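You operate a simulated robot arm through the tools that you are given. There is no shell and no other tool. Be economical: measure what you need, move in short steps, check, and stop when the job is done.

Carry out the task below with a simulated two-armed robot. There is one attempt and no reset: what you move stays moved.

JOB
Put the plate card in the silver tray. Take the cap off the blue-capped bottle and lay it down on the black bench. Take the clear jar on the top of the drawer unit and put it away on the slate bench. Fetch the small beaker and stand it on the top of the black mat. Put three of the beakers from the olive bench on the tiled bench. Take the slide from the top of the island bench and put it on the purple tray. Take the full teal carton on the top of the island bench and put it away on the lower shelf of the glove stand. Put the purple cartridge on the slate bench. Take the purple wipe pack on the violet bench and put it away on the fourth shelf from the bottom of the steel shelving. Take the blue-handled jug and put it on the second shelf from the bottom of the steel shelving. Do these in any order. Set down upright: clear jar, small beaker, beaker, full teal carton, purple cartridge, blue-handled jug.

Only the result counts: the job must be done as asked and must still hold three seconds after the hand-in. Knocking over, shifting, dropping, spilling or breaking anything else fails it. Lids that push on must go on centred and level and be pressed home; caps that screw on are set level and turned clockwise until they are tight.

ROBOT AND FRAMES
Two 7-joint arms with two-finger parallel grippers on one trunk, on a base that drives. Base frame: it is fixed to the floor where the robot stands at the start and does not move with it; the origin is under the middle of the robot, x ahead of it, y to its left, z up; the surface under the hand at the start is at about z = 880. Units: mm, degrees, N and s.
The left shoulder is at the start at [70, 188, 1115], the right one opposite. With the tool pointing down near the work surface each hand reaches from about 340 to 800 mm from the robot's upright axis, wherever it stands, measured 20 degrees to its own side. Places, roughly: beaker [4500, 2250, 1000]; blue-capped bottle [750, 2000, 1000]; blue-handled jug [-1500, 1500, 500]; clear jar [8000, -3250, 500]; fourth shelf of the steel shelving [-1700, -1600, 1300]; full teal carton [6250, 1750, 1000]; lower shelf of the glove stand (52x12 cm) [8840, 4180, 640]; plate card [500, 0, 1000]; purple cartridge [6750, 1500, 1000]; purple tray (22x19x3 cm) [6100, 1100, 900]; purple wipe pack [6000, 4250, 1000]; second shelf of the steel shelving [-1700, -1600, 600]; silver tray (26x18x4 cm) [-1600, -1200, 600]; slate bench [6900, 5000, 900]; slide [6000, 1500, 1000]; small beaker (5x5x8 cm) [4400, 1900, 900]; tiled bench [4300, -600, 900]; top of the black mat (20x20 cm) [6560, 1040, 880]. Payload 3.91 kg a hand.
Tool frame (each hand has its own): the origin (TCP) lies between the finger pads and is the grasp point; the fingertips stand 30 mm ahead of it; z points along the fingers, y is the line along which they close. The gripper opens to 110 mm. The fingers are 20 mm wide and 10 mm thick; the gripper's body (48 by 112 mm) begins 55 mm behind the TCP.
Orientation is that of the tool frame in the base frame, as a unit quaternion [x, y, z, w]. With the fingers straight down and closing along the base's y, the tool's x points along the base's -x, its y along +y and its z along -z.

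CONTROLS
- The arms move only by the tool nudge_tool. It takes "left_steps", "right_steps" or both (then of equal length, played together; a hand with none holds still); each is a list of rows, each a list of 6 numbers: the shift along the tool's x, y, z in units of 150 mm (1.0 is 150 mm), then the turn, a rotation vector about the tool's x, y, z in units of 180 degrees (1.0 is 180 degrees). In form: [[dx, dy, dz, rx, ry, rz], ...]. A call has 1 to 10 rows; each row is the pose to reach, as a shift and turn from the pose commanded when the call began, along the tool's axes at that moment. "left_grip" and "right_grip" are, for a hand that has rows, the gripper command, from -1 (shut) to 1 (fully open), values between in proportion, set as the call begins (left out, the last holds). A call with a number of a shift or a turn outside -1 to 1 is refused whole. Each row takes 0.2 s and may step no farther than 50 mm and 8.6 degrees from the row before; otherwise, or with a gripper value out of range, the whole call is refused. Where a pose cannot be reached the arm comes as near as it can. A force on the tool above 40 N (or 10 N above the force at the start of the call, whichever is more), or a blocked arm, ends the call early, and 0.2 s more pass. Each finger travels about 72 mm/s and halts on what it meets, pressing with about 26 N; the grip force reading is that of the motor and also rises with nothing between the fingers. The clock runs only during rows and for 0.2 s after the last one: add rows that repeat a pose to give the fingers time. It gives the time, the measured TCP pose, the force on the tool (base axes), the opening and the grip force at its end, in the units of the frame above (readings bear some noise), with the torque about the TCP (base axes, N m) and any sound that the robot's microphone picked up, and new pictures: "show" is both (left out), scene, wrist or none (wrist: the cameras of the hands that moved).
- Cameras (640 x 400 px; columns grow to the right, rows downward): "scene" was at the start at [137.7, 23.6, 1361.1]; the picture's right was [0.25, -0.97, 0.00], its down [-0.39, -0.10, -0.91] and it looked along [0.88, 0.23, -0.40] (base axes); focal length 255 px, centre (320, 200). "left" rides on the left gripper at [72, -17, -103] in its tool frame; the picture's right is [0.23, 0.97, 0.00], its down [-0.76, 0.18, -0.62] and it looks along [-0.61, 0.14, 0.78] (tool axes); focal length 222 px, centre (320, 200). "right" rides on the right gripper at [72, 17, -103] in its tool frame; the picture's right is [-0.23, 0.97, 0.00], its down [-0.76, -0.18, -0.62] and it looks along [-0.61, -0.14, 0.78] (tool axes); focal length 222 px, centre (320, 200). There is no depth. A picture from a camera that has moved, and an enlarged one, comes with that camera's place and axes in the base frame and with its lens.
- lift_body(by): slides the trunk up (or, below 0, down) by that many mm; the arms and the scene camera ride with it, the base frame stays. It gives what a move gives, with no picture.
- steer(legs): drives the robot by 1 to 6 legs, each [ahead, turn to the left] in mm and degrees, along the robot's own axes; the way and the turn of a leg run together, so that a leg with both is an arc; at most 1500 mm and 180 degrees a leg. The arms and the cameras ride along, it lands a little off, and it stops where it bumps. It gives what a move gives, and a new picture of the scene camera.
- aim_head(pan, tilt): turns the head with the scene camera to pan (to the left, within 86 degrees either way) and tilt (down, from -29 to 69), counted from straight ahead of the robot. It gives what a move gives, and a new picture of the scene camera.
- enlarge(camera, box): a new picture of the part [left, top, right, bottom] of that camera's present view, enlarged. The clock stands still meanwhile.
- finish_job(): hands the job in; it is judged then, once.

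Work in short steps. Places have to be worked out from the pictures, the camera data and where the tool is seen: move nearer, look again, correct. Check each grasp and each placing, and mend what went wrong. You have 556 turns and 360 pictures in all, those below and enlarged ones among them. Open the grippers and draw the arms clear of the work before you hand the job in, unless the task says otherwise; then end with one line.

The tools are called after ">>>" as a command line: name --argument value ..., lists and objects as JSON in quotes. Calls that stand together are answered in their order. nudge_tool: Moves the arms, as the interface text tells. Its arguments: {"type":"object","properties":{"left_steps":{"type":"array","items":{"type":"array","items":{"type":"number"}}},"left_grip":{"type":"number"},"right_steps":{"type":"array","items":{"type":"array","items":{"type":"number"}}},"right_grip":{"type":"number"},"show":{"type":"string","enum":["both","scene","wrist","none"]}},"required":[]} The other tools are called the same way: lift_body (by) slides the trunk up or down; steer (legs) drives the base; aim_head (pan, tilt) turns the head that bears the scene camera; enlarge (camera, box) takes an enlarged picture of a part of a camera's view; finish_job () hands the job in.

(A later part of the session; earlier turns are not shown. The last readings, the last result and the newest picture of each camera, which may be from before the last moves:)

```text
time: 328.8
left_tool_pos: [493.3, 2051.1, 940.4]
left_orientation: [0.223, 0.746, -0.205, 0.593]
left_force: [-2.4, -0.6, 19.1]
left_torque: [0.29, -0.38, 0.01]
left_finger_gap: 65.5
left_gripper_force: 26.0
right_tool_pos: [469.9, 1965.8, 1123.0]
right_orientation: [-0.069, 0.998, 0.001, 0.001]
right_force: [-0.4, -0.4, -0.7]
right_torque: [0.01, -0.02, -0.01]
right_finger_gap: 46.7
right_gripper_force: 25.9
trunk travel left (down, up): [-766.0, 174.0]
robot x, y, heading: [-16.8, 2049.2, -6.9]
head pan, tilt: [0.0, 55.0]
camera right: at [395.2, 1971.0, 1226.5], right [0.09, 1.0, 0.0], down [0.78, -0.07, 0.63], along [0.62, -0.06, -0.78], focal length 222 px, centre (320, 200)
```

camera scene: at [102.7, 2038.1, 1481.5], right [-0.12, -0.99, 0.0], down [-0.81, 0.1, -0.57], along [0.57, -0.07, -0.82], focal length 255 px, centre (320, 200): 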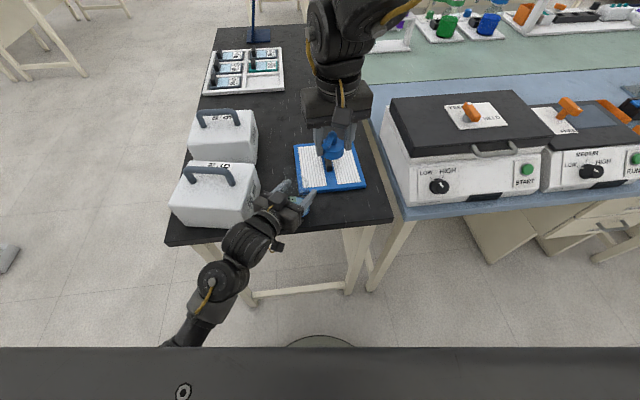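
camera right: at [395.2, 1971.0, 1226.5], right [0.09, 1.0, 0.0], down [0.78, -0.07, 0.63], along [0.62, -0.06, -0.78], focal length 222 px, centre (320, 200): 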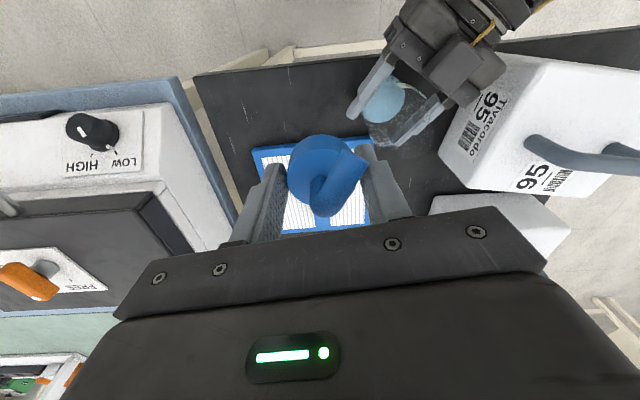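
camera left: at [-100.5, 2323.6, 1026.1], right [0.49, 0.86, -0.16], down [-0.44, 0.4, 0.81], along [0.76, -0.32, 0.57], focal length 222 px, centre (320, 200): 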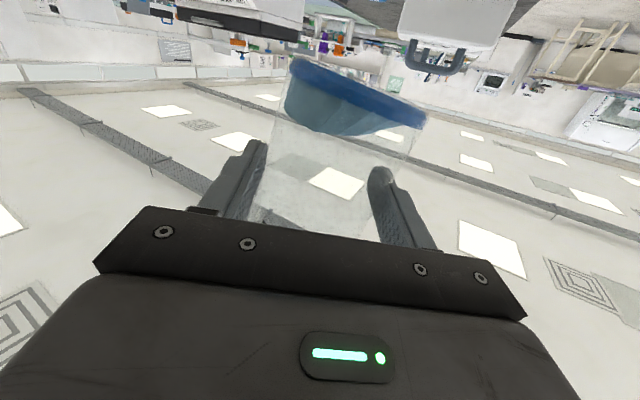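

The bottle stands on the bench (19 N). I relieve 3 mm and open the left hand.

>>> lift_body --by 4

>>> nudge_tool --left_steps '[[0, 0, 0, 0, 0, 0], [0, 0, 0, 0, 0, 0], [0, 0, 0, 0, 0, 0]]' --left_grip 0.8 --show "none"

>>> nudge_tool --left_steps '[[0, 0, -0.2, 0, 0, 0], [0, 0, -0.45, 0, 0, 0], [0, 0, -0.7, 0, 0, 0]]' --show "both"

```text
time: 329.3
left_tool_pos: [493.5, 2050.4, 941.4]
left_orientation: [0.223, 0.748, -0.205, 0.59]
left_force: [-0.6, -0.9, 1.5]
left_torque: [-0.01, -0.04, -0.01]
left_finger_gap: 65.4
left_gripper_force: 25.9
right_tool_pos: [471.8, 1966.4, 1126.6]
right_orientation: [-0.068, 0.998, 0.001, 0.001]
right_force: [-0.3, -0.6, -0.5]
right_torque: [-0.01, -0.02, 0.04]
right_finger_gap: 46.3
right_gripper_force: 26.0
trunk travel left (down, up): [-770.0, 170.0]
robot x, y, heading: [-18.1, 2050.9, -7.1]
head pan, tilt: [0.0, 55.0]
```

```text
time: 330.1
left_tool_pos: [494.2, 2049.1, 942.9]
left_orientation: [0.223, 0.747, -0.205, 0.592]
left_force: [-0.6, 0.0, -0.7]
left_torque: [0.05, 0.01, -0.01]
left_finger_gap: 98.8
left_gripper_force: 0.0
right_tool_pos: [472.5, 1965.8, 1126.3]
right_orientation: [-0.067, 0.998, 0.001, 0.001]
right_force: [-0.3, 0.0, 0.4]
right_torque: [0.0, 0.0, 0.01]
right_finger_gap: 46.5
right_gripper_force: 26.2
trunk travel left (down, up): [-770.0, 170.0]
robot x, y, heading: [-18.2, 2055.9, -7.0]
head pan, tilt: [0.0, 55.0]
```

```text
time: 330.9
left_tool_pos: [411.2, 2110.9, 966.3]
left_orientation: [0.224, 0.746, -0.206, 0.592]
left_force: [0.0, 0.2, -0.3]
left_torque: [0.0, 0.01, -0.01]
left_finger_gap: 98.9
left_gripper_force: 0.0
right_tool_pos: [471.1, 1966.0, 1127.2]
right_orientation: [-0.068, 0.998, 0.0, 0.001]
right_force: [-0.2, 0.2, 0.1]
right_torque: [0.04, 0.04, -0.01]
right_finger_gap: 46.7
right_gripper_force: 25.7
trunk travel left (down, up): [-770.0, 170.0]
robot x, y, heading: [-17.2, 2052.8, -7.1]
head pan, tilt: [0.0, 55.0]
camera scene: at [102.2, 2038.6, 1460.6], right [-0.12, -0.99, 0.0], down [-0.81, 0.1, -0.57], along [0.57, -0.07, -0.82], focal length 255 px, centre (320, 200)
camera left: at [304.4, 2161.7, 918.7], right [0.52, 0.81, -0.26], down [-0.24, 0.43, 0.87], along [0.82, -0.39, 0.42], focal length 222 px, centre (320, 200)
```

scene: 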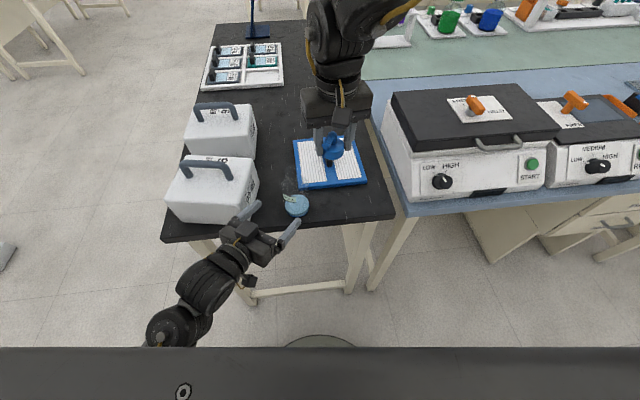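
left: 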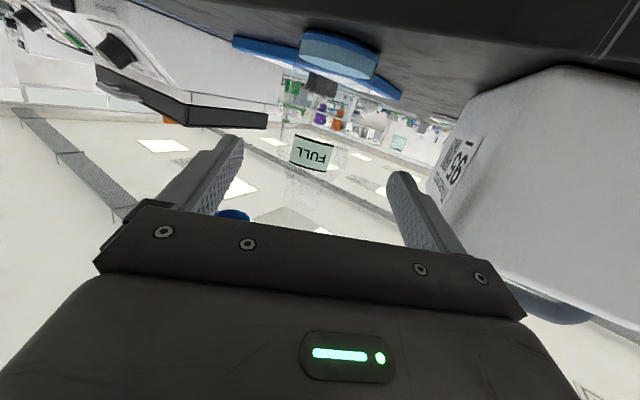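

The bottle stands upright. I turn the right hand clockwise for freedom and move the cap to (490, 1890), over the front strip.

>>> nudge_tool --right_steps '[[0, 0, 0, 0, 0, 0.045], [0, -0.1, 0, 0, 0, 0.09], [-0.02, -0.25, 0, 0, 0, 0.135], [-0.04, -0.4, 0, 0, 0, 0.18], [-0.057, -0.52, 0, 0, 0, 0.2]]' --show "wrist"

```text
time: 332.1
left_tool_pos: [411.1, 2110.2, 966.1]
left_orientation: [0.223, 0.747, -0.205, 0.592]
left_force: [-0.7, 0.3, 0.0]
left_torque: [0.01, -0.02, 0.02]
left_finger_gap: 99.2
left_gripper_force: 0.0
right_tool_pos: [492.0, 1889.0, 1126.1]
right_orientation: [0.245, 0.969, 0.0, 0.0]
right_force: [-0.4, -0.9, -0.2]
right_torque: [-0.01, -0.02, 0.0]
right_finger_gap: 46.5
right_gripper_force: 25.9
trunk travel left (down, up): [-770.0, 170.0]
robot x, y, heading: [-14.0, 2056.6, -6.9]
head pan, tilt: [0.0, 55.0]
camera right: at [435.4, 1936.7, 1229.1], right [0.66, 0.75, 0.0], down [0.59, -0.52, 0.62], along [0.47, -0.41, -0.78], focal length 222 px, centre (320, 200)
```

right: 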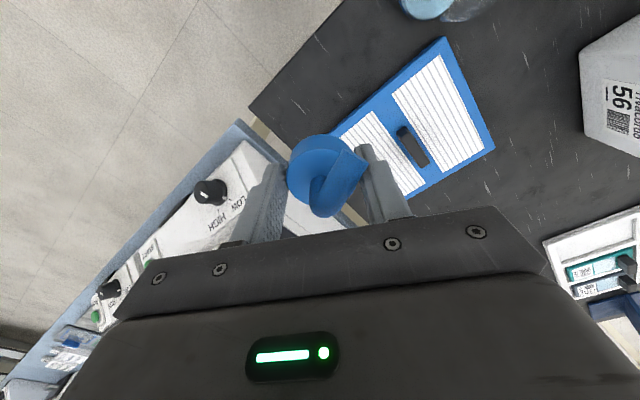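

Over the bench's front strip. I lower the right arm 150 mm, then approach the surface gently.

>>> nudge_tool --right_steps '[[0, 0, 0.3, 0, 0, 0], [0, 0, 0.6, 0, 0, 0], [0, 0, 0.9, 0, 0, 0], [0, 0, 1.0, 0, 0, 0]]' --show "none"

>>> nudge_tool --right_steps '[[0, 0, 0.2, 0, 0, 0], [0, 0, 0.28, 0, 0, 0], [0, 0, 0.32, 0, 0, 0]]' --show "wrist"

```text
time: 333.1
left_tool_pos: [411.2, 2109.6, 964.7]
left_orientation: [0.224, 0.747, -0.206, 0.591]
left_force: [-0.7, 0.6, 0.0]
left_torque: [0.02, 0.0, -0.01]
left_finger_gap: 99.0
left_gripper_force: 0.1
right_tool_pos: [492.3, 1889.4, 974.6]
right_orientation: [0.244, 0.97, 0.001, 0.0]
right_force: [0.4, 0.6, -0.3]
right_torque: [0.02, -0.03, -0.02]
right_finger_gap: 46.3
right_gripper_force: 26.4
trunk travel left (down, up): [-770.0, 170.0]
robot x, y, heading: [-17.2, 2055.2, -6.9]
head pan, tilt: [0.0, 55.0]
```

```text
time: 333.9
left_tool_pos: [411.3, 2109.4, 965.9]
left_orientation: [0.223, 0.747, -0.206, 0.592]
left_force: [-0.8, 0.0, -0.5]
left_torque: [0.01, 0.0, 0.0]
left_finger_gap: 99.0
left_gripper_force: 0.1
right_tool_pos: [493.3, 1891.5, 927.2]
right_orientation: [0.243, 0.97, 0.0, 0.0]
right_force: [1.0, 0.1, -0.1]
right_torque: [-0.02, 0.02, 0.03]
right_finger_gap: 46.6
right_gripper_force: 26.3
trunk travel left (down, up): [-770.0, 170.0]
robot x, y, heading: [-16.2, 2055.0, -6.9]
head pan, tilt: [0.0, 55.0]
camera right: at [435.5, 1938.1, 1031.3], right [0.66, 0.75, 0.0], down [0.59, -0.52, 0.62], along [0.47, -0.41, -0.78], focal length 222 px, centre (320, 200)
```

right: 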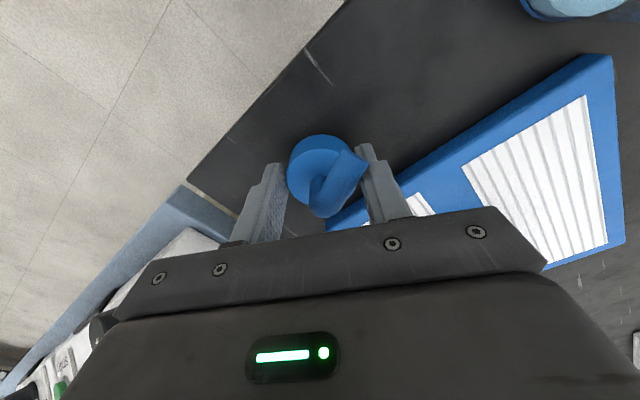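

>>> nudge_tool --right_steps '[[0, 0, 0.03, 0, 0, 0], [0, 0, 0.05, 0, 0, 0], [0, 0, 0.07, 0, 0, 0], [0, 0, 0.085, 0, 0, 0]]' --show "none"

```text
time: 334.9
left_tool_pos: [410.7, 2109.4, 968.1]
left_orientation: [0.223, 0.747, -0.205, 0.591]
left_force: [-0.8, 0.1, 0.1]
left_torque: [-0.03, 0.04, -0.01]
left_finger_gap: 99.3
left_gripper_force: 0.1
right_tool_pos: [491.0, 1889.6, 916.8]
right_orientation: [0.244, 0.97, 0.001, 0.002]
right_force: [-0.1, 1.1, 2.3]
right_torque: [-0.05, -0.06, -0.02]
right_finger_gap: 46.3
right_gripper_force: 25.8
trunk travel left (down, up): [-770.0, 170.0]
robot x, y, heading: [-13.9, 2056.2, -7.2]
head pan, tilt: [0.0, 55.0]
```

Light contact. I go 1.5 mm further and open a little.

>>> nudge_tool --right_steps '[[0, 0, 0.01, 0, 0, 0], [0, 0, 0.01, 0, 0, 0]]' --show "none"

>>> nudge_tool --right_steps '[[0, 0, 0, 0, 0, 0], [0, 0, 0, 0, 0, 0]]' --right_grip 0.25 --show "none"

>>> nudge_tool --right_steps '[[0, 0, -0.2, 0, 0, 0], [0, 0, -0.5, 0, 0, 0], [0, 0, -0.8, 0, 0, 0], [0, 0, -1.0, 0, 0, 0]]' --show "both"

```text
time: 335.5
left_tool_pos: [410.2, 2111.1, 966.1]
left_orientation: [0.224, 0.747, -0.206, 0.591]
left_force: [-0.3, -0.3, 0.1]
left_torque: [-0.01, 0.0, 0.0]
left_finger_gap: 98.9
left_gripper_force: 0.2
right_tool_pos: [491.4, 1890.2, 915.4]
right_orientation: [0.243, 0.97, 0.002, 0.002]
right_force: [3.0, -1.1, 14.6]
right_torque: [-0.37, -0.29, 0.04]
right_finger_gap: 46.5
right_gripper_force: 25.9
trunk travel left (down, up): [-770.0, 170.0]
robot x, y, heading: [-15.5, 2056.1, -7.0]
head pan, tilt: [0.0, 55.0]
```

```text
time: 336.1
left_tool_pos: [410.8, 2108.0, 966.6]
left_orientation: [0.224, 0.746, -0.206, 0.592]
left_force: [-0.4, 0.6, -0.9]
left_torque: [-0.01, -0.02, -0.04]
left_finger_gap: 98.9
left_gripper_force: 0.0
right_tool_pos: [490.4, 1890.4, 914.2]
right_orientation: [0.243, 0.97, 0.001, -0.001]
right_force: [-0.6, 0.2, -0.1]
right_torque: [0.0, 0.01, 0.0]
right_finger_gap: 68.7
right_gripper_force: 0.0
trunk travel left (down, up): [-770.0, 170.0]
robot x, y, heading: [-15.1, 2053.5, -7.3]
head pan, tilt: [0.0, 55.0]
```

```text
time: 337.1
left_tool_pos: [411.4, 2110.1, 966.4]
left_orientation: [0.223, 0.747, -0.205, 0.592]
left_force: [-0.6, -0.8, 0.7]
left_torque: [-0.01, -0.02, -0.03]
left_finger_gap: 99.1
left_gripper_force: 0.1
right_tool_pos: [492.3, 1889.9, 1064.3]
right_orientation: [0.244, 0.97, 0.001, 0.0]
right_force: [0.5, 0.6, -0.5]
right_torque: [-0.01, 0.0, -0.04]
right_finger_gap: 68.7
right_gripper_force: 0.0
trunk travel left (down, up): [-770.0, 170.0]
robot x, y, heading: [-18.2, 2055.2, -7.0]
head pan, tilt: [0.0, 55.0]
camera scene: at [102.6, 2038.0, 1460.5], right [-0.12, -0.99, 0.0], down [-0.81, 0.1, -0.57], along [0.57, -0.07, -0.82], focal length 255 px, centre (320, 200)
camera right: at [434.1, 1937.1, 1168.2], right [0.66, 0.75, 0.0], down [0.59, -0.52, 0.62], along [0.47, -0.41, -0.78], focal length 222 px, centre (320, 200)
```

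scene: 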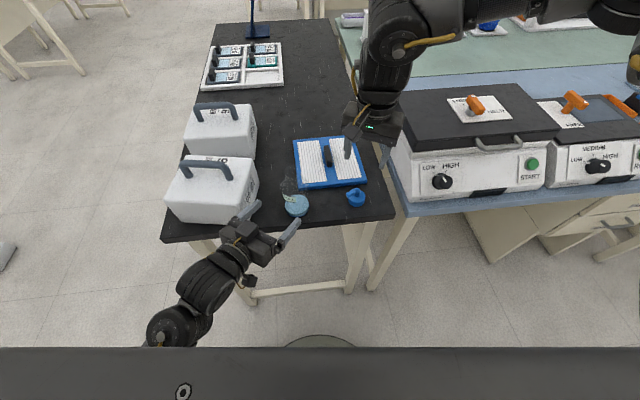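
right: 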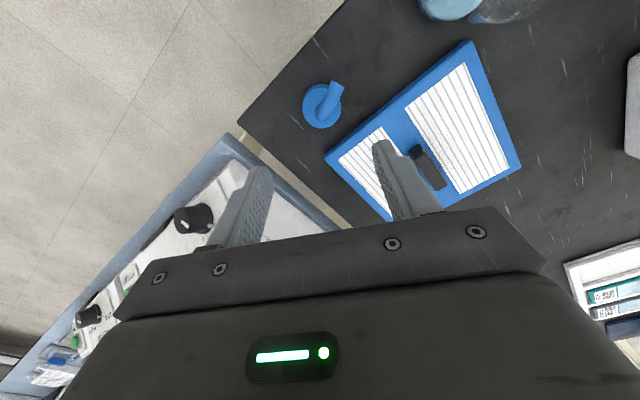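

The cap lies on the black bench and the bottle stands. I back off and fold the left arm to hang at the left side.

>>> steer --legs '[[-450, 0]]'

>>> nudge_tool --left_steps '[[0.16, 0.075, -0.07, -0.024, 0.029, -0.011], [0.32, 0.15, -0.14, -0.049, 0.058, -0.021], [0.48, 0.225, -0.2, -0.073, 0.087, -0.032], [0.64, 0.3, -0.27, -0.097, 0.116, -0.043], [0.8, 0.375, -0.34, -0.122, 0.145, -0.053], [0.97, 0.45, -0.41, -0.146, 0.1735, -0.064]]' --show "none"

>>> nudge_tool --left_steps '[[0.21, 0.16, 0.09, 0, 0, 0], [0.43, 0.32, 0.19, 0, 0, 0], [0.64, 0.48, 0.28, 0, 0, 0], [0.86, 0.65, 0.38, 0, 0, 0]]' --show "none"

>>> nudge_tool --left_steps '[[0.21, 0.16, 0.09, 0, 0, 0], [0.43, 0.32, 0.19, 0, 0, 0], [0.64, 0.48, 0.28, 0, 0, 0], [0.86, 0.65, 0.38, 0, 0, 0]]' --show "none"

>>> nudge_tool --left_steps '[[0.1, 0.05, -0.03, -0.0225, 0.028, -0.02], [0.2, 0.1, -0.06, -0.045, 0.056, -0.041], [0.3, 0.15, -0.09, -0.0675, 0.084, -0.061], [0.4, 0.2, -0.12, -0.09, 0.112, -0.081], [0.5, 0.25, -0.15, -0.1125, 0.14, -0.1015], [0.6, 0.3, -0.18, -0.135, 0.168, -0.122], [0.7, 0.35, -0.21, -0.158, 0.196, -0.142], [0.8, 0.4, -0.24, -0.18, 0.224, -0.162], [0.9, 0.45, -0.27, -0.2, 0.252, -0.183], [0.95, 0.48, -0.29, -0.225, 0.28, -0.203]]' --show "none"

```text
time: 339.9
left_tool_pos: [-39.7, 2165.9, 966.6]
left_orientation: [0.224, 0.747, -0.206, 0.592]
left_force: [-0.6, 0.1, -0.4]
left_torque: [0.01, -0.01, 0.0]
left_finger_gap: 99.2
left_gripper_force: 0.2
right_tool_pos: [39.9, 1945.0, 1063.4]
right_orientation: [0.243, 0.97, 0.0, 0.0]
right_force: [-0.4, -0.3, -0.3]
right_torque: [-0.03, 0.03, -0.03]
right_finger_gap: 68.6
right_gripper_force: 0.0
trunk travel left (down, up): [-770.0, 170.0]
robot x, y, heading: [-467.1, 2110.4, -7.2]
head pan, tilt: [0.0, 55.0]
camera scene: at [-347.4, 2093.6, 1460.4], right [-0.12, -0.99, 0.0], down [-0.81, 0.1, -0.57], along [0.57, -0.07, -0.82], focal length 255 px, centre (320, 200)
```

scene: 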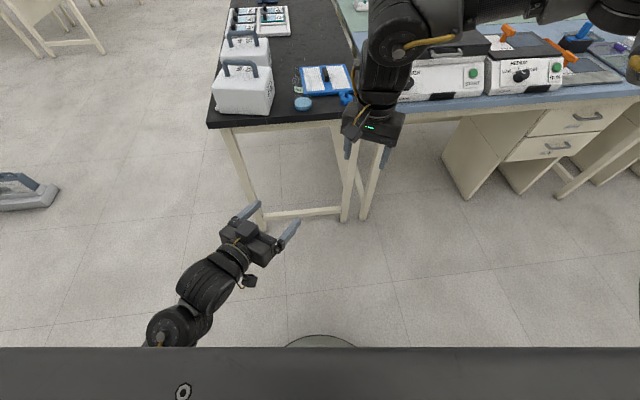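

```text
time: 341.3
left_tool_pos: [-81.3, 2288.6, 829.2]
left_orientation: [0.087, 0.921, 0.001, 0.379]
left_force: [-0.1, -0.4, 0.1]
left_torque: [0.03, 0.0, 0.0]
left_finger_gap: 98.6
left_gripper_force: 0.1
right_tool_pos: [40.3, 1945.5, 1063.5]
right_orientation: [0.245, 0.97, 0.001, 0.0]
right_force: [0.2, 0.2, 0.4]
right_torque: [-0.02, -0.01, 0.0]
right_finger_gap: 68.7
right_gripper_force: 0.1
trunk travel left (down, up): [-770.0, 170.0]
robot x, y, heading: [-467.8, 2109.9, -6.8]
head pan, tilt: [0.0, 55.0]
```

```text
time: 342.3
left_tool_pos: [-116.5, 2372.3, 703.9]
left_orientation: [0.057, 0.922, -0.024, 0.382]
left_force: [0.1, -0.1, 0.2]
left_torque: [-0.01, -0.03, 0.0]
left_finger_gap: 99.1
left_gripper_force: 0.0
right_tool_pos: [40.9, 1947.0, 1064.4]
right_orientation: [0.245, 0.97, 0.0, 0.0]
right_force: [-0.5, 0.3, -0.3]
right_torque: [-0.03, -0.03, -0.03]
right_finger_gap: 69.1
right_gripper_force: 0.1
trunk travel left (down, up): [-770.0, 170.0]
robot x, y, heading: [-466.7, 2107.9, -7.3]
head pan, tilt: [0.0, 55.0]
```

```text
time: 343.3
left_tool_pos: [-155.2, 2477.0, 570.4]
left_orientation: [0.058, 0.922, -0.024, 0.382]
left_force: [-0.3, 0.6, -1.0]
left_torque: [-0.03, 0.0, -0.02]
left_finger_gap: 98.8
left_gripper_force: 0.0
right_tool_pos: [41.1, 1946.4, 1063.3]
right_orientation: [0.243, 0.97, 0.0, 0.0]
right_force: [-0.2, 0.3, -1.0]
right_torque: [-0.04, -0.02, -0.03]
right_finger_gap: 68.9
right_gripper_force: 0.1
trunk travel left (down, up): [-770.0, 170.0]
robot x, y, heading: [-466.4, 2107.8, -7.3]
head pan, tilt: [0.0, 55.0]
```

```text
time: 345.5
left_tool_pos: [-276.9, 2563.4, 501.6]
left_orientation: [-0.345, 0.916, 0.195, -0.061]
left_force: [1.0, 0.3, 0.2]
left_torque: [0.05, 0.03, 0.0]
left_finger_gap: 98.9
left_gripper_force: 0.0
right_tool_pos: [41.6, 1944.4, 1063.9]
right_orientation: [0.244, 0.97, 0.001, 0.001]
right_force: [-0.3, -0.5, 0.5]
right_torque: [0.01, 0.0, 0.01]
right_finger_gap: 68.5
right_gripper_force: 0.1
trunk travel left (down, up): [-770.0, 170.0]
robot x, y, heading: [-468.5, 2110.3, -7.1]
head pan, tilt: [0.0, 55.0]
```

Left arm hangs. Now I drive toward the far side through the open floor left of the black bench.

>>> steer --legs '[[0, 63], [1014, 0], [0, -56], [1400, 0]]'

>>> aim_head --pan 0 --tilt 12

```text
time: 362.6
left_tool_pos: [1652.1, 3403.2, 502.5]
left_orientation: [-0.398, 0.894, 0.192, -0.073]
left_force: [0.8, 0.6, 0.4]
left_torque: [0.0, 0.02, -0.04]
left_finger_gap: 98.7
left_gripper_force: 0.0
right_tool_pos: [2039.9, 2827.0, 1064.0]
right_orientation: [0.187, 0.982, 0.001, 0.001]
right_force: [-0.1, -0.3, 0.2]
right_torque: [0.06, 0.02, 0.01]
right_finger_gap: 68.9
right_gripper_force: 0.1
trunk travel left (down, up): [-770.0, 170.0]
robot x, y, heading: [1517.4, 2929.1, -0.4]
head pan, tilt: [0.0, 55.0]
camera scene: at [1637.5, 2928.4, 1460.5], right [-0.01, -1.0, 0.0], down [-0.82, 0.0, -0.57], along [0.57, 0.0, -0.82], focal length 255 px, centre (320, 200)
```

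scene: 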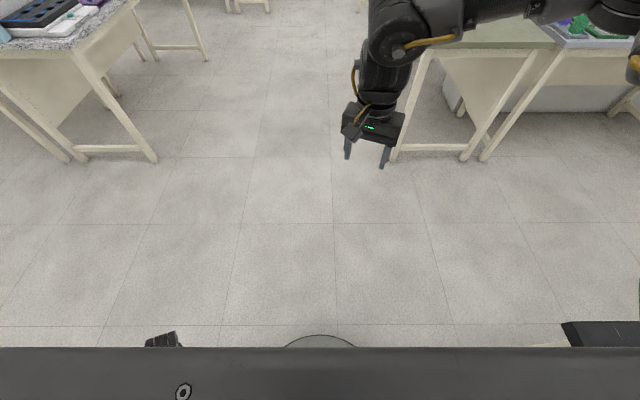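

```text
time: 363.7
left_tool_pos: [1652.6, 3402.4, 501.3]
left_orientation: [-0.399, 0.894, 0.192, -0.073]
left_force: [-0.3, -0.6, 0.0]
left_torque: [-0.01, -0.02, 0.0]
left_finger_gap: 99.0
left_gripper_force: 0.0
right_tool_pos: [2040.7, 2826.7, 1063.8]
right_orientation: [0.187, 0.982, 0.0, 0.0]
right_force: [-0.4, -0.1, 0.4]
right_torque: [0.0, 0.0, -0.01]
right_finger_gap: 68.7
right_gripper_force: 0.0
trunk travel left (down, up): [-770.0, 170.0]
robot x, y, heading: [1514.3, 2926.9, -0.2]
head pan, tilt: [0.0, 12.0]
camera scene: at [1658.8, 2928.3, 1525.5], right [-0.01, -1.0, 0.0], down [-0.21, 0.0, -0.98], along [0.98, -0.01, -0.21], focal length 255 px, centre (320, 200)
```

scene: 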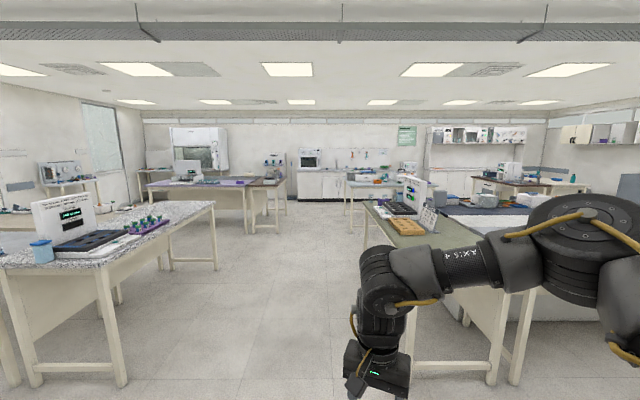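

The olive bench is ahead on the right (left edge y≈2480). I raise the trunk 150 mm, drive to x≈4450 and turn to face it.

>>> lift_body --by 150

>>> steer --legs '[[1480, 1], [1450, 1], [0, -91]]'

>>> aim_head --pan 0 --tilt 35

```text
time: 365.4
left_tool_pos: [1652.1, 3403.7, 650.7]
left_orientation: [-0.398, 0.894, 0.192, -0.072]
left_force: [1.2, -0.9, -1.2]
left_torque: [0.02, -0.01, -0.03]
left_finger_gap: 99.2
left_gripper_force: 0.0
right_tool_pos: [2040.1, 2826.3, 1214.4]
right_orientation: [0.187, 0.982, 0.001, -0.001]
right_force: [0.3, 0.0, 0.1]
right_torque: [0.01, -0.01, -0.02]
right_finger_gap: 68.8
right_gripper_force: 0.1
trunk travel left (down, up): [-920.0, 20.0]
robot x, y, heading: [1518.8, 2927.5, -0.2]
head pan, tilt: [0.0, 12.0]
```

```text
time: 383.4
left_tool_pos: [4911.0, 2819.4, 651.8]
left_orientation: [0.354, 0.913, 0.186, 0.085]
left_force: [-0.3, 0.3, 0.4]
left_torque: [-0.01, -0.02, -0.03]
left_finger_gap: 98.7
left_gripper_force: 0.0
right_tool_pos: [4333.6, 2435.5, 1214.4]
right_orientation: [0.828, 0.56, 0.0, 0.0]
right_force: [0.4, 0.3, 0.8]
right_torque: [-0.01, -0.03, -0.02]
right_finger_gap: 68.7
right_gripper_force: 0.2
trunk travel left (down, up): [-920.0, 20.0]
robot x, y, heading: [4439.1, 2960.0, -90.7]
head pan, tilt: [0.0, 12.0]
camera scene: at [4434.9, 2813.7, 1675.6], right [-1.0, 0.01, 0.0], down [0.0, 0.21, -0.98], along [-0.01, -0.98, -0.21], focal length 255 px, centre (320, 200)
```

scene: 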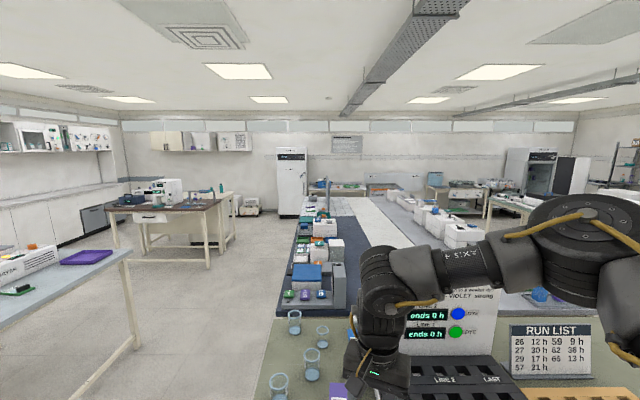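

```text
time: 384.3
left_tool_pos: [4911.2, 2819.7, 650.9]
left_orientation: [0.353, 0.913, 0.186, 0.085]
left_force: [0.6, -0.3, -0.3]
left_torque: [-0.01, 0.0, 0.0]
left_finger_gap: 99.1
left_gripper_force: 0.0
right_tool_pos: [4331.5, 2434.1, 1214.1]
right_orientation: [0.828, 0.561, 0.0, 0.001]
right_force: [0.2, -0.1, -0.3]
right_torque: [-0.02, 0.01, 0.01]
right_finger_gap: 68.6
right_gripper_force: 0.1
trunk travel left (down, up): [-920.0, 20.0]
robot x, y, heading: [4438.9, 2956.7, -90.7]
head pan, tilt: [0.0, 35.0]
camera scene: at [4434.6, 2818.9, 1638.8], right [-1.0, 0.01, 0.0], down [0.01, 0.57, -0.82], along [-0.01, -0.82, -0.57], focal length 255 px, centre (320, 200)
```

scene: 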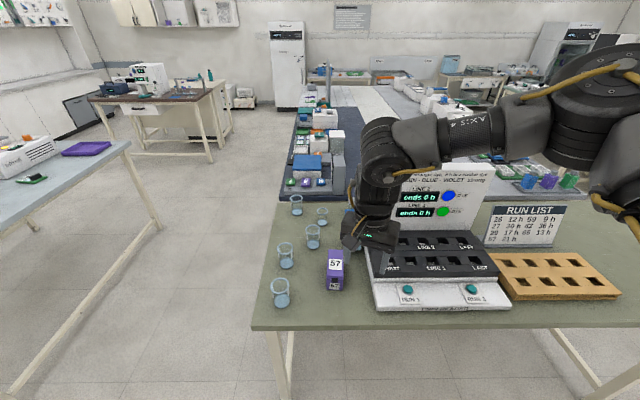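

I see five beakers along the bench's right edge: A(4558,2322), B(4557,2166), C(4455,2061), D(4534,1831) and the small one E(4415,1915). They are best reached from the aisle on the +x side, facing -x. I drive there, opposite beaker A.

>>> steer --legs '[[0, 90.7], [590, 0], [0, -90], [770, 0], [0, -90]]'

>>> aim_head --pan -5 --tilt 45

```text
time: 402.9
left_tool_pos: [4898.8, 1720.2, 651.0]
left_orientation: [0.894, 0.399, 0.072, 0.191]
left_force: [0.4, 0.0, -0.3]
left_torque: [-0.03, 0.0, 0.02]
left_finger_gap: 98.9
left_gripper_force: 0.1
right_tool_pos: [4508.4, 2294.1, 1213.9]
right_orientation: [0.983, -0.186, 0.0, 0.0]
right_force: [-0.3, -0.5, 0.3]
right_torque: [-0.02, 0.03, -0.04]
right_finger_gap: 68.7
right_gripper_force: 0.0
trunk travel left (down, up): [-920.0, 20.0]
robot x, y, heading: [5028.4, 2192.0, 179.5]
head pan, tilt: [0.0, 35.0]
camera scene: at [4891.6, 2193.1, 1638.7], right [0.0, 1.0, 0.0], down [0.57, 0.0, -0.82], along [-0.82, 0.0, -0.57], focal length 255 px, centre (320, 200)
```

scene: 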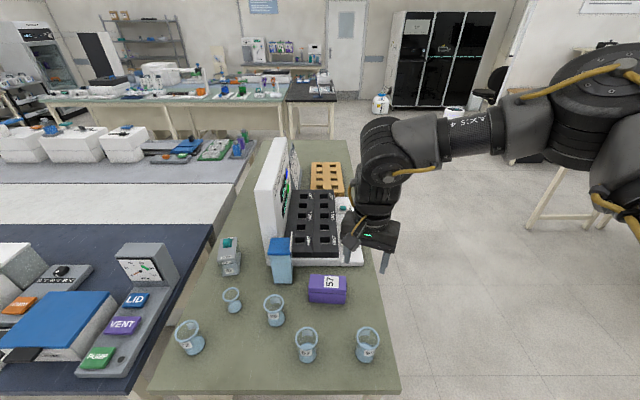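

```text
time: 403.6
left_tool_pos: [4897.3, 1720.0, 652.7]
left_orientation: [0.894, 0.399, 0.073, 0.192]
left_force: [0.5, -0.5, -0.1]
left_torque: [0.0, 0.0, 0.02]
left_finger_gap: 99.0
left_gripper_force: 0.0
right_tool_pos: [4508.9, 2294.2, 1214.7]
right_orientation: [0.983, -0.184, -0.001, 0.001]
right_force: [-0.6, -0.7, -0.7]
right_torque: [-0.03, 0.01, -0.01]
right_finger_gap: 68.9
right_gripper_force: 0.0
trunk travel left (down, up): [-920.0, 20.0]
robot x, y, heading: [5027.4, 2194.5, 180.0]
head pan, tilt: [-5.0, 45.0]
camera scene: at [4898.7, 2200.5, 1623.9], right [0.09, 1.0, 0.0], down [0.7, -0.06, -0.71], along [-0.7, 0.06, -0.71], focal length 255 px, centre (320, 200)
```

scene: 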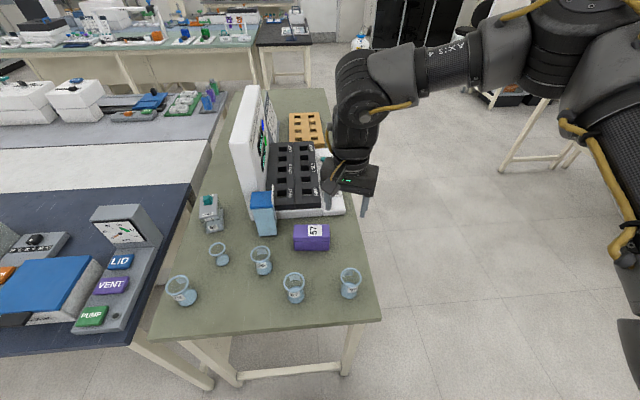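

Good view. Beaker A is at about (4561, 2319). I move the right hand over it with 95 mm opening and look with the wrist camera.

>>> nudge_tool --right_steps '[[0.13, -0.14, 0.2, 0, 0, 0], [0.26, -0.287, 0.4, 0, 0, 0], [0.26, -0.287, 0.7, 0, 0, 0], [0.26, -0.287, 1.0, 0, 0, 0]]' --right_grip 0.75 --show "wrist"

```text
time: 404.6
left_tool_pos: [4896.3, 1719.5, 651.6]
left_orientation: [0.894, 0.399, 0.072, 0.191]
left_force: [0.0, -0.1, 0.5]
left_torque: [0.0, 0.01, 0.02]
left_finger_gap: 98.8
left_gripper_force: 0.0
right_tool_pos: [4559.0, 2320.0, 1064.6]
right_orientation: [0.983, -0.185, 0.0, 0.0]
right_force: [-0.3, 0.5, 0.1]
right_torque: [-0.02, -0.02, -0.02]
right_finger_gap: 96.3
right_gripper_force: 0.0
trunk travel left (down, up): [-920.0, 20.0]
robot x, y, heading: [5029.6, 2192.8, 179.7]
head pan, tilt: [-5.0, 45.0]
camera right: at [4619.8, 2277.8, 1167.4], right [-0.57, -0.82, 0.0], down [-0.65, 0.44, 0.62], along [-0.51, 0.35, -0.78], focal length 222 px, centre (320, 200)
```

right: 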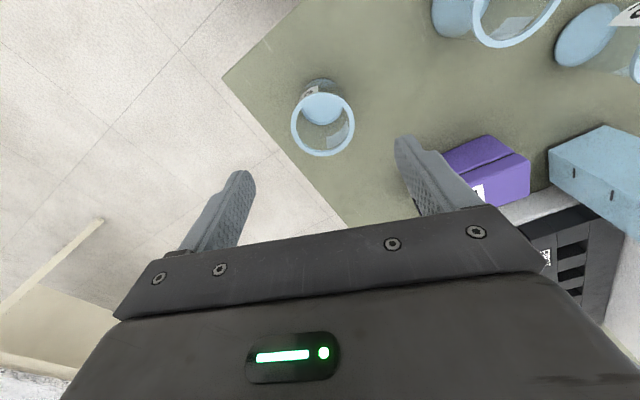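

Beaker A is at (4553, 2321), rim ≈945, 64 mm wide. I lower to TCP z 922 and close.

>>> nudge_tool --right_steps '[[-0.04, 0.008, 0.3, 0, 0, 0], [-0.04, 0.008, 0.6, 0, 0, 0], [-0.04, 0.008, 0.8, 0, 0, 0], [-0.04, 0.008, 0.95, 0, 0, 0]]' --show "none"

>>> nudge_tool --right_steps '[[0, 0, 0, 0, 0, 0], [0, 0, 0, 0, 0, 0], [0, 0, 0, 0, 0, 0]]' --right_grip -1 --show "none"

>>> nudge_tool --right_steps '[[0, 0, -0.2, 0, 0, 0], [0, 0, -0.5, 0, 0, 0], [0, 0, -0.8, 0, 0, 0]]' --show "wrist"

```text
time: 405.6
left_tool_pos: [4897.6, 1718.6, 652.0]
left_orientation: [0.894, 0.398, 0.074, 0.192]
left_force: [0.1, -0.4, 0.6]
left_torque: [-0.01, 0.03, 0.03]
left_finger_gap: 99.1
left_gripper_force: 0.1
right_tool_pos: [4552.9, 2321.2, 920.2]
right_orientation: [0.983, -0.185, -0.001, 0.002]
right_force: [0.0, -0.5, 0.7]
right_torque: [-0.01, -0.03, 0.0]
right_finger_gap: 96.4
right_gripper_force: 0.0
trunk travel left (down, up): [-920.0, 20.0]
robot x, y, heading: [5033.7, 2191.3, 180.1]
head pan, tilt: [-5.0, 45.0]
```

```text
time: 406.4
left_tool_pos: [4897.8, 1719.3, 652.2]
left_orientation: [0.894, 0.399, 0.073, 0.191]
left_force: [0.1, -0.3, -0.7]
left_torque: [0.01, 0.01, -0.01]
left_finger_gap: 99.0
left_gripper_force: 0.1
right_tool_pos: [4554.2, 2321.2, 922.2]
right_orientation: [0.983, -0.184, -0.001, 0.001]
right_force: [-1.2, -0.1, -1.4]
right_torque: [0.02, 0.0, -0.03]
right_finger_gap: 57.4
right_gripper_force: 25.7
trunk travel left (down, up): [-920.0, 20.0]
robot x, y, heading: [5032.4, 2198.6, 180.0]
head pan, tilt: [-5.0, 45.0]
```

```text
time: 407.2
left_tool_pos: [4897.2, 1718.8, 651.1]
left_orientation: [0.894, 0.399, 0.072, 0.191]
left_force: [-0.2, 0.0, -0.3]
left_torque: [0.02, -0.01, 0.0]
left_finger_gap: 99.0
left_gripper_force: 0.1
right_tool_pos: [4556.1, 2321.6, 1043.5]
right_orientation: [0.983, -0.185, 0.0, 0.001]
right_force: [-0.2, 0.6, -0.6]
right_torque: [0.0, 0.02, 0.02]
right_finger_gap: 57.6
right_gripper_force: 26.2
trunk travel left (down, up): [-920.0, 20.0]
robot x, y, heading: [5035.2, 2193.2, 179.6]
head pan, tilt: [-5.0, 45.0]
camera right: at [4616.3, 2278.9, 1145.8], right [-0.57, -0.82, 0.0], down [-0.64, 0.44, 0.62], along [-0.51, 0.35, -0.78], focal length 222 px, centre (320, 200)
```

right: 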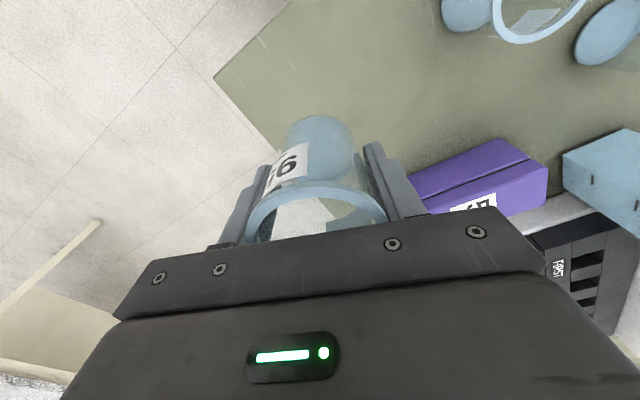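

Beaker A is held. I raise it a bit more, then turn left and drive down the aisle to about y=-500 and face the tiled bench.

>>> nudge_tool --right_steps '[[0.2, 0, -0.25, 0, 0, 0], [0.3, 0, -0.5, 0, 0, 0]]' --show "none"

>>> steer --legs '[[0, 90], [1350, 0], [1300, 0], [0, -90]]'

```text
time: 407.8
left_tool_pos: [4898.2, 1717.1, 652.2]
left_orientation: [0.894, 0.398, 0.072, 0.19]
left_force: [0.7, 0.0, 0.9]
left_torque: [0.01, 0.04, 0.0]
left_finger_gap: 99.0
left_gripper_force: 0.0
right_tool_pos: [4598.8, 2305.1, 1116.6]
right_orientation: [0.983, -0.185, -0.001, 0.0]
right_force: [1.0, 0.2, -0.7]
right_torque: [-0.01, 0.01, 0.02]
right_finger_gap: 57.4
right_gripper_force: 25.8
trunk travel left (down, up): [-920.0, 20.0]
robot x, y, heading: [5035.7, 2192.5, 180.0]
head pan, tilt: [-5.0, 45.0]
```

```text
time: 428.4
left_tool_pos: [4925.1, -946.6, 651.3]
left_orientation: [0.892, 0.404, 0.073, 0.189]
left_force: [-0.3, 0.6, -0.4]
left_torque: [0.02, 0.01, -0.02]
left_finger_gap: 98.9
left_gripper_force: 0.0
right_tool_pos: [4619.3, -364.8, 1116.0]
right_orientation: [0.984, -0.181, 0.0, 0.001]
right_force: [0.4, 0.1, -0.6]
right_torque: [0.01, 0.01, 0.02]
right_finger_gap: 57.4
right_gripper_force: 26.2
trunk travel left (down, up): [-920.0, 20.0]
robot x, y, heading: [5053.9, -470.3, -179.5]
head pan, tilt: [-5.0, 45.0]
camera scene: at [4921.0, -465.8, 1623.9], right [0.08, 1.0, 0.0], down [0.7, -0.06, -0.71], along [-0.7, 0.06, -0.71], focal length 255 px, centre (320, 200)
```

scene: 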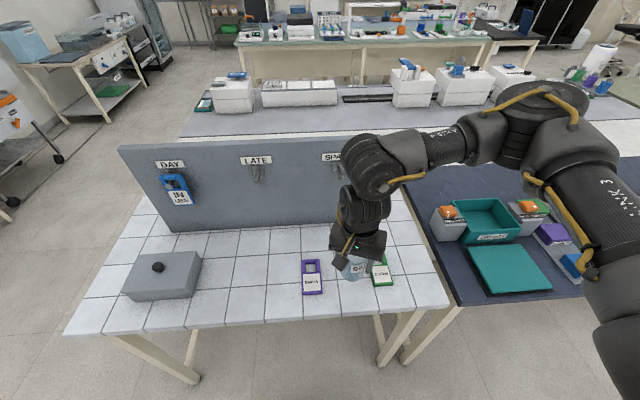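

The tiled bench is before me (top edge x≈4643, y -1113…-73). Free spots: (4420,-350), (4420,-225) and (4540,-345). I move beaker A over the first.

>>> nudge_tool --right_steps '[[-0.25, 0.07, 0.05, 0, 0, 0], [-0.5, 0.14, 0.1, 0, 0, 0], [-0.75, 0.2, 0.2, 0, 0, 0], [-0.95, 0.28, 0.4, 0, 0, 0]]' --show "none"

>>> nudge_tool --right_steps '[[-0.16, 0.05, 0.2, 0, 0, 0], [-0.32, 0.1, 0.45, 0, 0, 0]]' --show "wrist"

```text
time: 429.4
left_tool_pos: [4922.9, -948.4, 650.9]
left_orientation: [0.892, 0.404, 0.074, 0.19]
left_force: [1.0, 0.6, -0.3]
left_torque: [-0.01, -0.04, 0.0]
left_finger_gap: 98.8
left_gripper_force: 0.0
right_tool_pos: [4468.3, -355.2, 1055.8]
right_orientation: [0.984, -0.18, 0.0, 0.001]
right_force: [-0.2, -0.4, -0.5]
right_torque: [0.07, 0.01, 0.0]
right_finger_gap: 57.4
right_gripper_force: 26.4
trunk travel left (down, up): [-920.0, 20.0]
robot x, y, heading: [5054.3, -475.1, -179.5]
head pan, tilt: [-5.0, 45.0]
```

```text
time: 430.0
left_tool_pos: [4924.7, -947.1, 651.4]
left_orientation: [0.892, 0.404, 0.074, 0.19]
left_force: [-0.3, 0.9, -0.3]
left_torque: [0.04, -0.03, -0.03]
left_finger_gap: 99.1
left_gripper_force: 0.1
right_tool_pos: [4430.4, -355.9, 991.1]
right_orientation: [0.983, -0.182, -0.001, 0.002]
right_force: [-1.0, -0.3, 0.0]
right_torque: [0.0, -0.02, -0.01]
right_finger_gap: 57.5
right_gripper_force: 26.0
right hand out of reach, approached as far as the arm can: row 2
trunk travel left (down, up): [-920.0, 20.0]
robot x, y, heading: [5051.0, -471.0, -179.4]
head pan, tilt: [-5.0, 45.0]
camera right: at [4491.6, -398.7, 1093.7], right [-0.56, -0.83, 0.0], down [-0.65, 0.44, 0.62], along [-0.52, 0.35, -0.78], focal length 222 px, centre (320, 200)
```

right: 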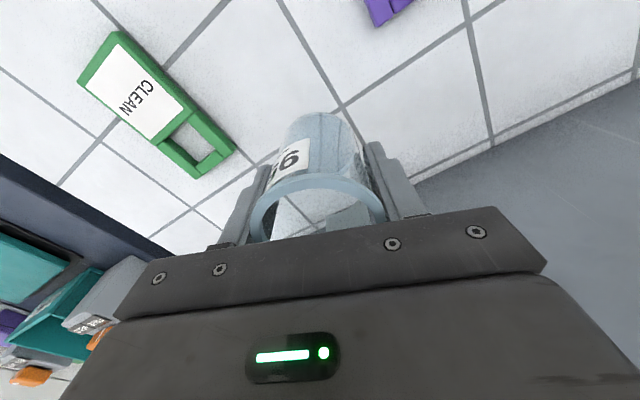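

Good spot. I lower toward the tiles.

>>> nudge_tool --right_steps '[[0, 0, 0.2, 0, 0, 0], [0, 0, 0.38, 0, 0, 0], [0, 0, 0.42, 0, 0, 0], [0, 0, 0.44, 0, 0, 0], [0, 0, 0.455, 0, 0, 0], [0, 0, 0.47, 0, 0, 0], [0, 0, 0.485, 0, 0, 0]]' --show "none"

```text
time: 431.6
left_tool_pos: [4925.2, -947.1, 651.4]
left_orientation: [0.892, 0.404, 0.073, 0.191]
left_force: [-0.4, 0.3, 0.3]
left_torque: [-0.02, 0.01, 0.03]
left_finger_gap: 99.3
left_gripper_force: 0.0
right_tool_pos: [4454.9, -361.1, 932.3]
right_orientation: [0.983, -0.182, -0.001, 0.001]
right_force: [-0.1, 0.3, -0.1]
right_torque: [0.02, 0.01, -0.01]
right_finger_gap: 57.2
right_gripper_force: 26.0
right hand out of reach, approached as far as the arm can: row 1, 2, 3, 4, 5, 6, 7
trunk travel left (down, up): [-920.0, 20.0]
robot x, y, heading: [5056.8, -471.6, -179.5]
head pan, tilt: [-5.0, 45.0]
```

It veered to (4455, -361), which is fine too. I lower with the trunk in small steps until contact.

>>> lift_body --by -6

>>> lift_body --by -4

```text
time: 432.2
left_tool_pos: [4925.3, -947.9, 646.6]
left_orientation: [0.892, 0.403, 0.074, 0.19]
left_force: [-0.1, 0.9, -0.6]
left_torque: [-0.01, 0.03, -0.02]
left_finger_gap: 98.9
left_gripper_force: 0.1
right_tool_pos: [4454.6, -360.5, 928.2]
right_orientation: [0.983, -0.182, -0.002, 0.001]
right_force: [2.2, 0.9, 9.0]
right_torque: [0.28, -0.04, 0.0]
right_finger_gap: 57.3
right_gripper_force: 26.0
trunk travel left (down, up): [-914.0, 26.0]
robot x, y, heading: [5053.0, -473.5, -179.6]
head pan, tilt: [-5.0, 45.0]
```

```text
time: 432.7
left_tool_pos: [4925.0, -947.0, 640.8]
left_orientation: [0.892, 0.403, 0.073, 0.19]
left_force: [0.8, -0.1, 0.0]
left_torque: [-0.01, 0.0, 0.02]
left_finger_gap: 99.0
left_gripper_force: 0.0
right_tool_pos: [4454.8, -361.2, 924.6]
right_orientation: [0.983, -0.181, -0.002, 0.002]
right_force: [-2.2, 0.2, 17.0]
right_torque: [0.07, 0.01, -0.01]
right_finger_gap: 57.8
right_gripper_force: 26.0
trunk travel left (down, up): [-910.0, 30.0]
robot x, y, heading: [5054.0, -468.9, -179.9]
head pan, tilt: [-5.0, 45.0]
```

Contact. I open and rise.

>>> nudge_tool --right_steps '[[0, 0, -0.02, 0, 0, 0], [0, 0, -0.02, 0, 0, 0], [0, 0, -0.02, 0, 0, 0]]' --right_grip 0.5 --show "none"

>>> nudge_tool --right_steps '[[0, 0, -0.25, 0, 0, 0], [0, 0, -0.5, 0, 0, 0], [0, 0, -0.75, 0, 0, 0], [0.2, 0, -1.0, 0, 0, 0], [0.5, 0, -1.0, 0, 0, 0]]' --show "wrist"

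```text
time: 433.5
left_tool_pos: [4924.5, -946.5, 641.8]
left_orientation: [0.892, 0.403, 0.074, 0.192]
left_force: [0.7, 0.1, -0.2]
left_torque: [0.0, 0.0, 0.01]
left_finger_gap: 98.9
left_gripper_force: 0.1
right_tool_pos: [4453.8, -362.1, 925.0]
right_orientation: [0.983, -0.182, -0.001, 0.001]
right_force: [-0.5, 0.2, 0.5]
right_torque: [0.02, 0.01, 0.02]
right_finger_gap: 82.6
right_gripper_force: 0.1
trunk travel left (down, up): [-910.0, 30.0]
robot x, y, heading: [5055.0, -471.0, -179.5]
head pan, tilt: [-5.0, 45.0]
```

```text
time: 434.7
left_tool_pos: [4925.4, -946.4, 640.6]
left_orientation: [0.892, 0.404, 0.073, 0.19]
left_force: [-0.5, -0.4, 0.0]
left_torque: [0.02, -0.03, 0.04]
left_finger_gap: 98.9
left_gripper_force: 0.0
right_tool_pos: [4524.9, -388.3, 1076.8]
right_orientation: [0.983, -0.181, -0.002, 0.001]
right_force: [0.3, 0.2, 0.1]
right_torque: [0.02, 0.0, 0.01]
right_finger_gap: 82.3
right_gripper_force: 0.1
trunk travel left (down, up): [-910.0, 30.0]
robot x, y, heading: [5054.1, -471.9, -179.7]
head pan, tilt: [-5.0, 45.0]
camera right: at [4586.9, -431.3, 1178.8], right [-0.56, -0.83, 0.0], down [-0.65, 0.44, 0.63], along [-0.52, 0.35, -0.78], focal length 222 px, centre (320, 200)
```

right: 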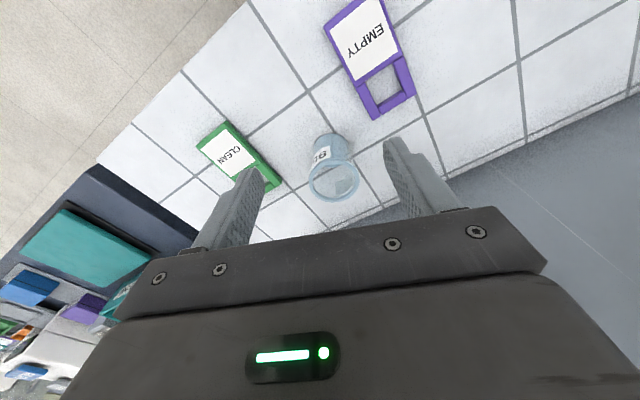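

Beaker A stands on the tiled bench. I set the arm a bit higher relative to the trunk (for better reach), then drive back for beaker B.

>>> nudge_tool --right_steps '[[0.1, 0, -0.3, 0, 0, 0], [0.2, 0, -0.6, 0, 0, 0], [0.2, 0, -0.85, 0, 0, 0]]' --show "none"

>>> lift_body --by -120

>>> steer --legs '[[0, -90], [1260, 0], [1260, 0], [0, 90]]'

```text
time: 435.5
left_tool_pos: [4925.3, -945.9, 643.4]
left_orientation: [0.892, 0.404, 0.073, 0.191]
left_force: [0.0, 0.4, 0.2]
left_torque: [-0.04, 0.01, 0.01]
left_finger_gap: 99.0
left_gripper_force: 0.0
right_tool_pos: [4553.3, -398.3, 1201.8]
right_orientation: [0.983, -0.181, -0.002, 0.002]
right_force: [-0.3, 0.0, 0.3]
right_torque: [0.01, 0.0, 0.01]
right_finger_gap: 82.5
right_gripper_force: 0.1
trunk travel left (down, up): [-910.0, 30.0]
robot x, y, heading: [5056.2, -472.0, -179.6]
head pan, tilt: [-5.0, 45.0]
```

```text
time: 437.0
left_tool_pos: [4925.5, -946.7, 522.5]
left_orientation: [0.892, 0.403, 0.072, 0.191]
left_force: [-0.4, 0.5, -0.5]
left_torque: [0.0, 0.02, -0.02]
left_finger_gap: 99.2
left_gripper_force: 0.1
right_tool_pos: [4554.6, -399.4, 1082.9]
right_orientation: [0.983, -0.181, -0.001, 0.001]
right_force: [-0.2, -0.3, 0.8]
right_torque: [0.0, 0.0, -0.02]
right_finger_gap: 82.7
right_gripper_force: 0.0
trunk travel left (down, up): [-790.0, 150.0]
robot x, y, heading: [5052.2, -467.8, -179.4]
head pan, tilt: [-5.0, 45.0]
```

```text
time: 442.8
left_tool_pos: [4584.6, -213.9, 519.2]
left_orientation: [0.913, -0.347, -0.076, 0.2]
left_force: [0.4, 0.0, 1.0]
left_torque: [0.02, 0.01, 0.02]
left_finger_gap: 99.2
left_gripper_force: 0.1
right_tool_pos: [5130.2, 172.2, 1082.2]
right_orientation: [-0.565, 0.825, 0.002, -0.001]
right_force: [0.3, 0.6, -0.3]
right_torque: [-0.03, 0.01, -0.02]
right_finger_gap: 82.8
right_gripper_force: 0.0
trunk travel left (down, up): [-790.0, 150.0]
robot x, y, heading: [5053.4, -325.7, 90.3]
head pan, tilt: [-5.0, 45.0]
stopped in leg 2: the robot was blocked; the commanded pose is now the measured one
camera scene: at [5061.4, -196.0, 1493.8], right [1.0, -0.08, 0.0], down [-0.06, -0.7, -0.71], along [0.06, 0.7, -0.71], focal length 255 px, centre (320, 200)
```

scene: 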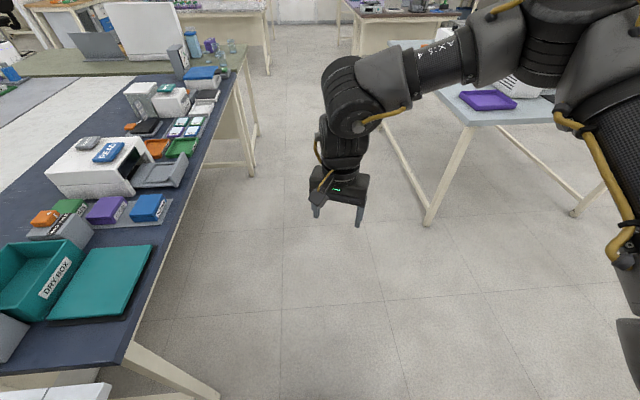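

The hanging left hand had gone under the bench edge and met a leg. I back away diagonally (+x), then drive north further from the benches.

>>> steer --legs '[[0, 30], [-300, 0], [0, -30], [1320, 0], [1305, 0], [0, 90]]'

```text
time: 464.1
left_tool_pos: [5085.6, 1580.1, 519.1]
left_orientation: [0.891, 0.402, 0.086, 0.193]
left_force: [0.5, 0.3, -0.3]
left_torque: [-0.02, -0.02, 0.0]
left_finger_gap: 98.8
left_gripper_force: 0.0
right_tool_pos: [4698.8, 2124.7, 1082.4]
right_orientation: [0.983, -0.182, -0.001, 0.001]
right_force: [0.2, 0.5, 0.3]
right_torque: [-0.02, 0.01, 0.02]
right_finger_gap: 82.3
right_gripper_force: 0.0
trunk travel left (down, up): [-790.0, 150.0]
robot x, y, heading: [5197.7, 2050.3, -179.7]
head pan, tilt: [-5.0, 45.0]
camera scene: at [5065.5, 2057.4, 1493.9], right [0.08, 1.0, 0.0], down [0.7, -0.06, -0.71], along [-0.7, 0.06, -0.71], focal length 255 px, centre (320, 200)
```

scene: 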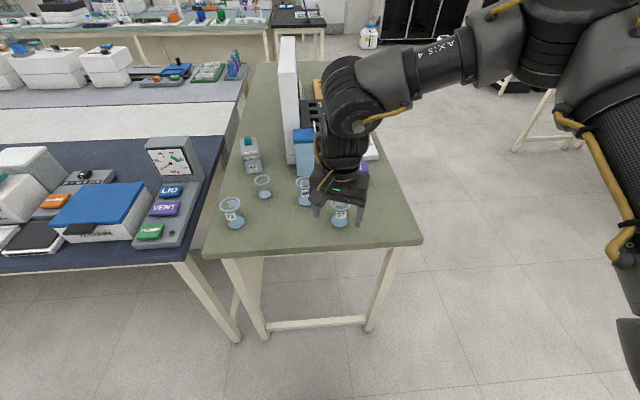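

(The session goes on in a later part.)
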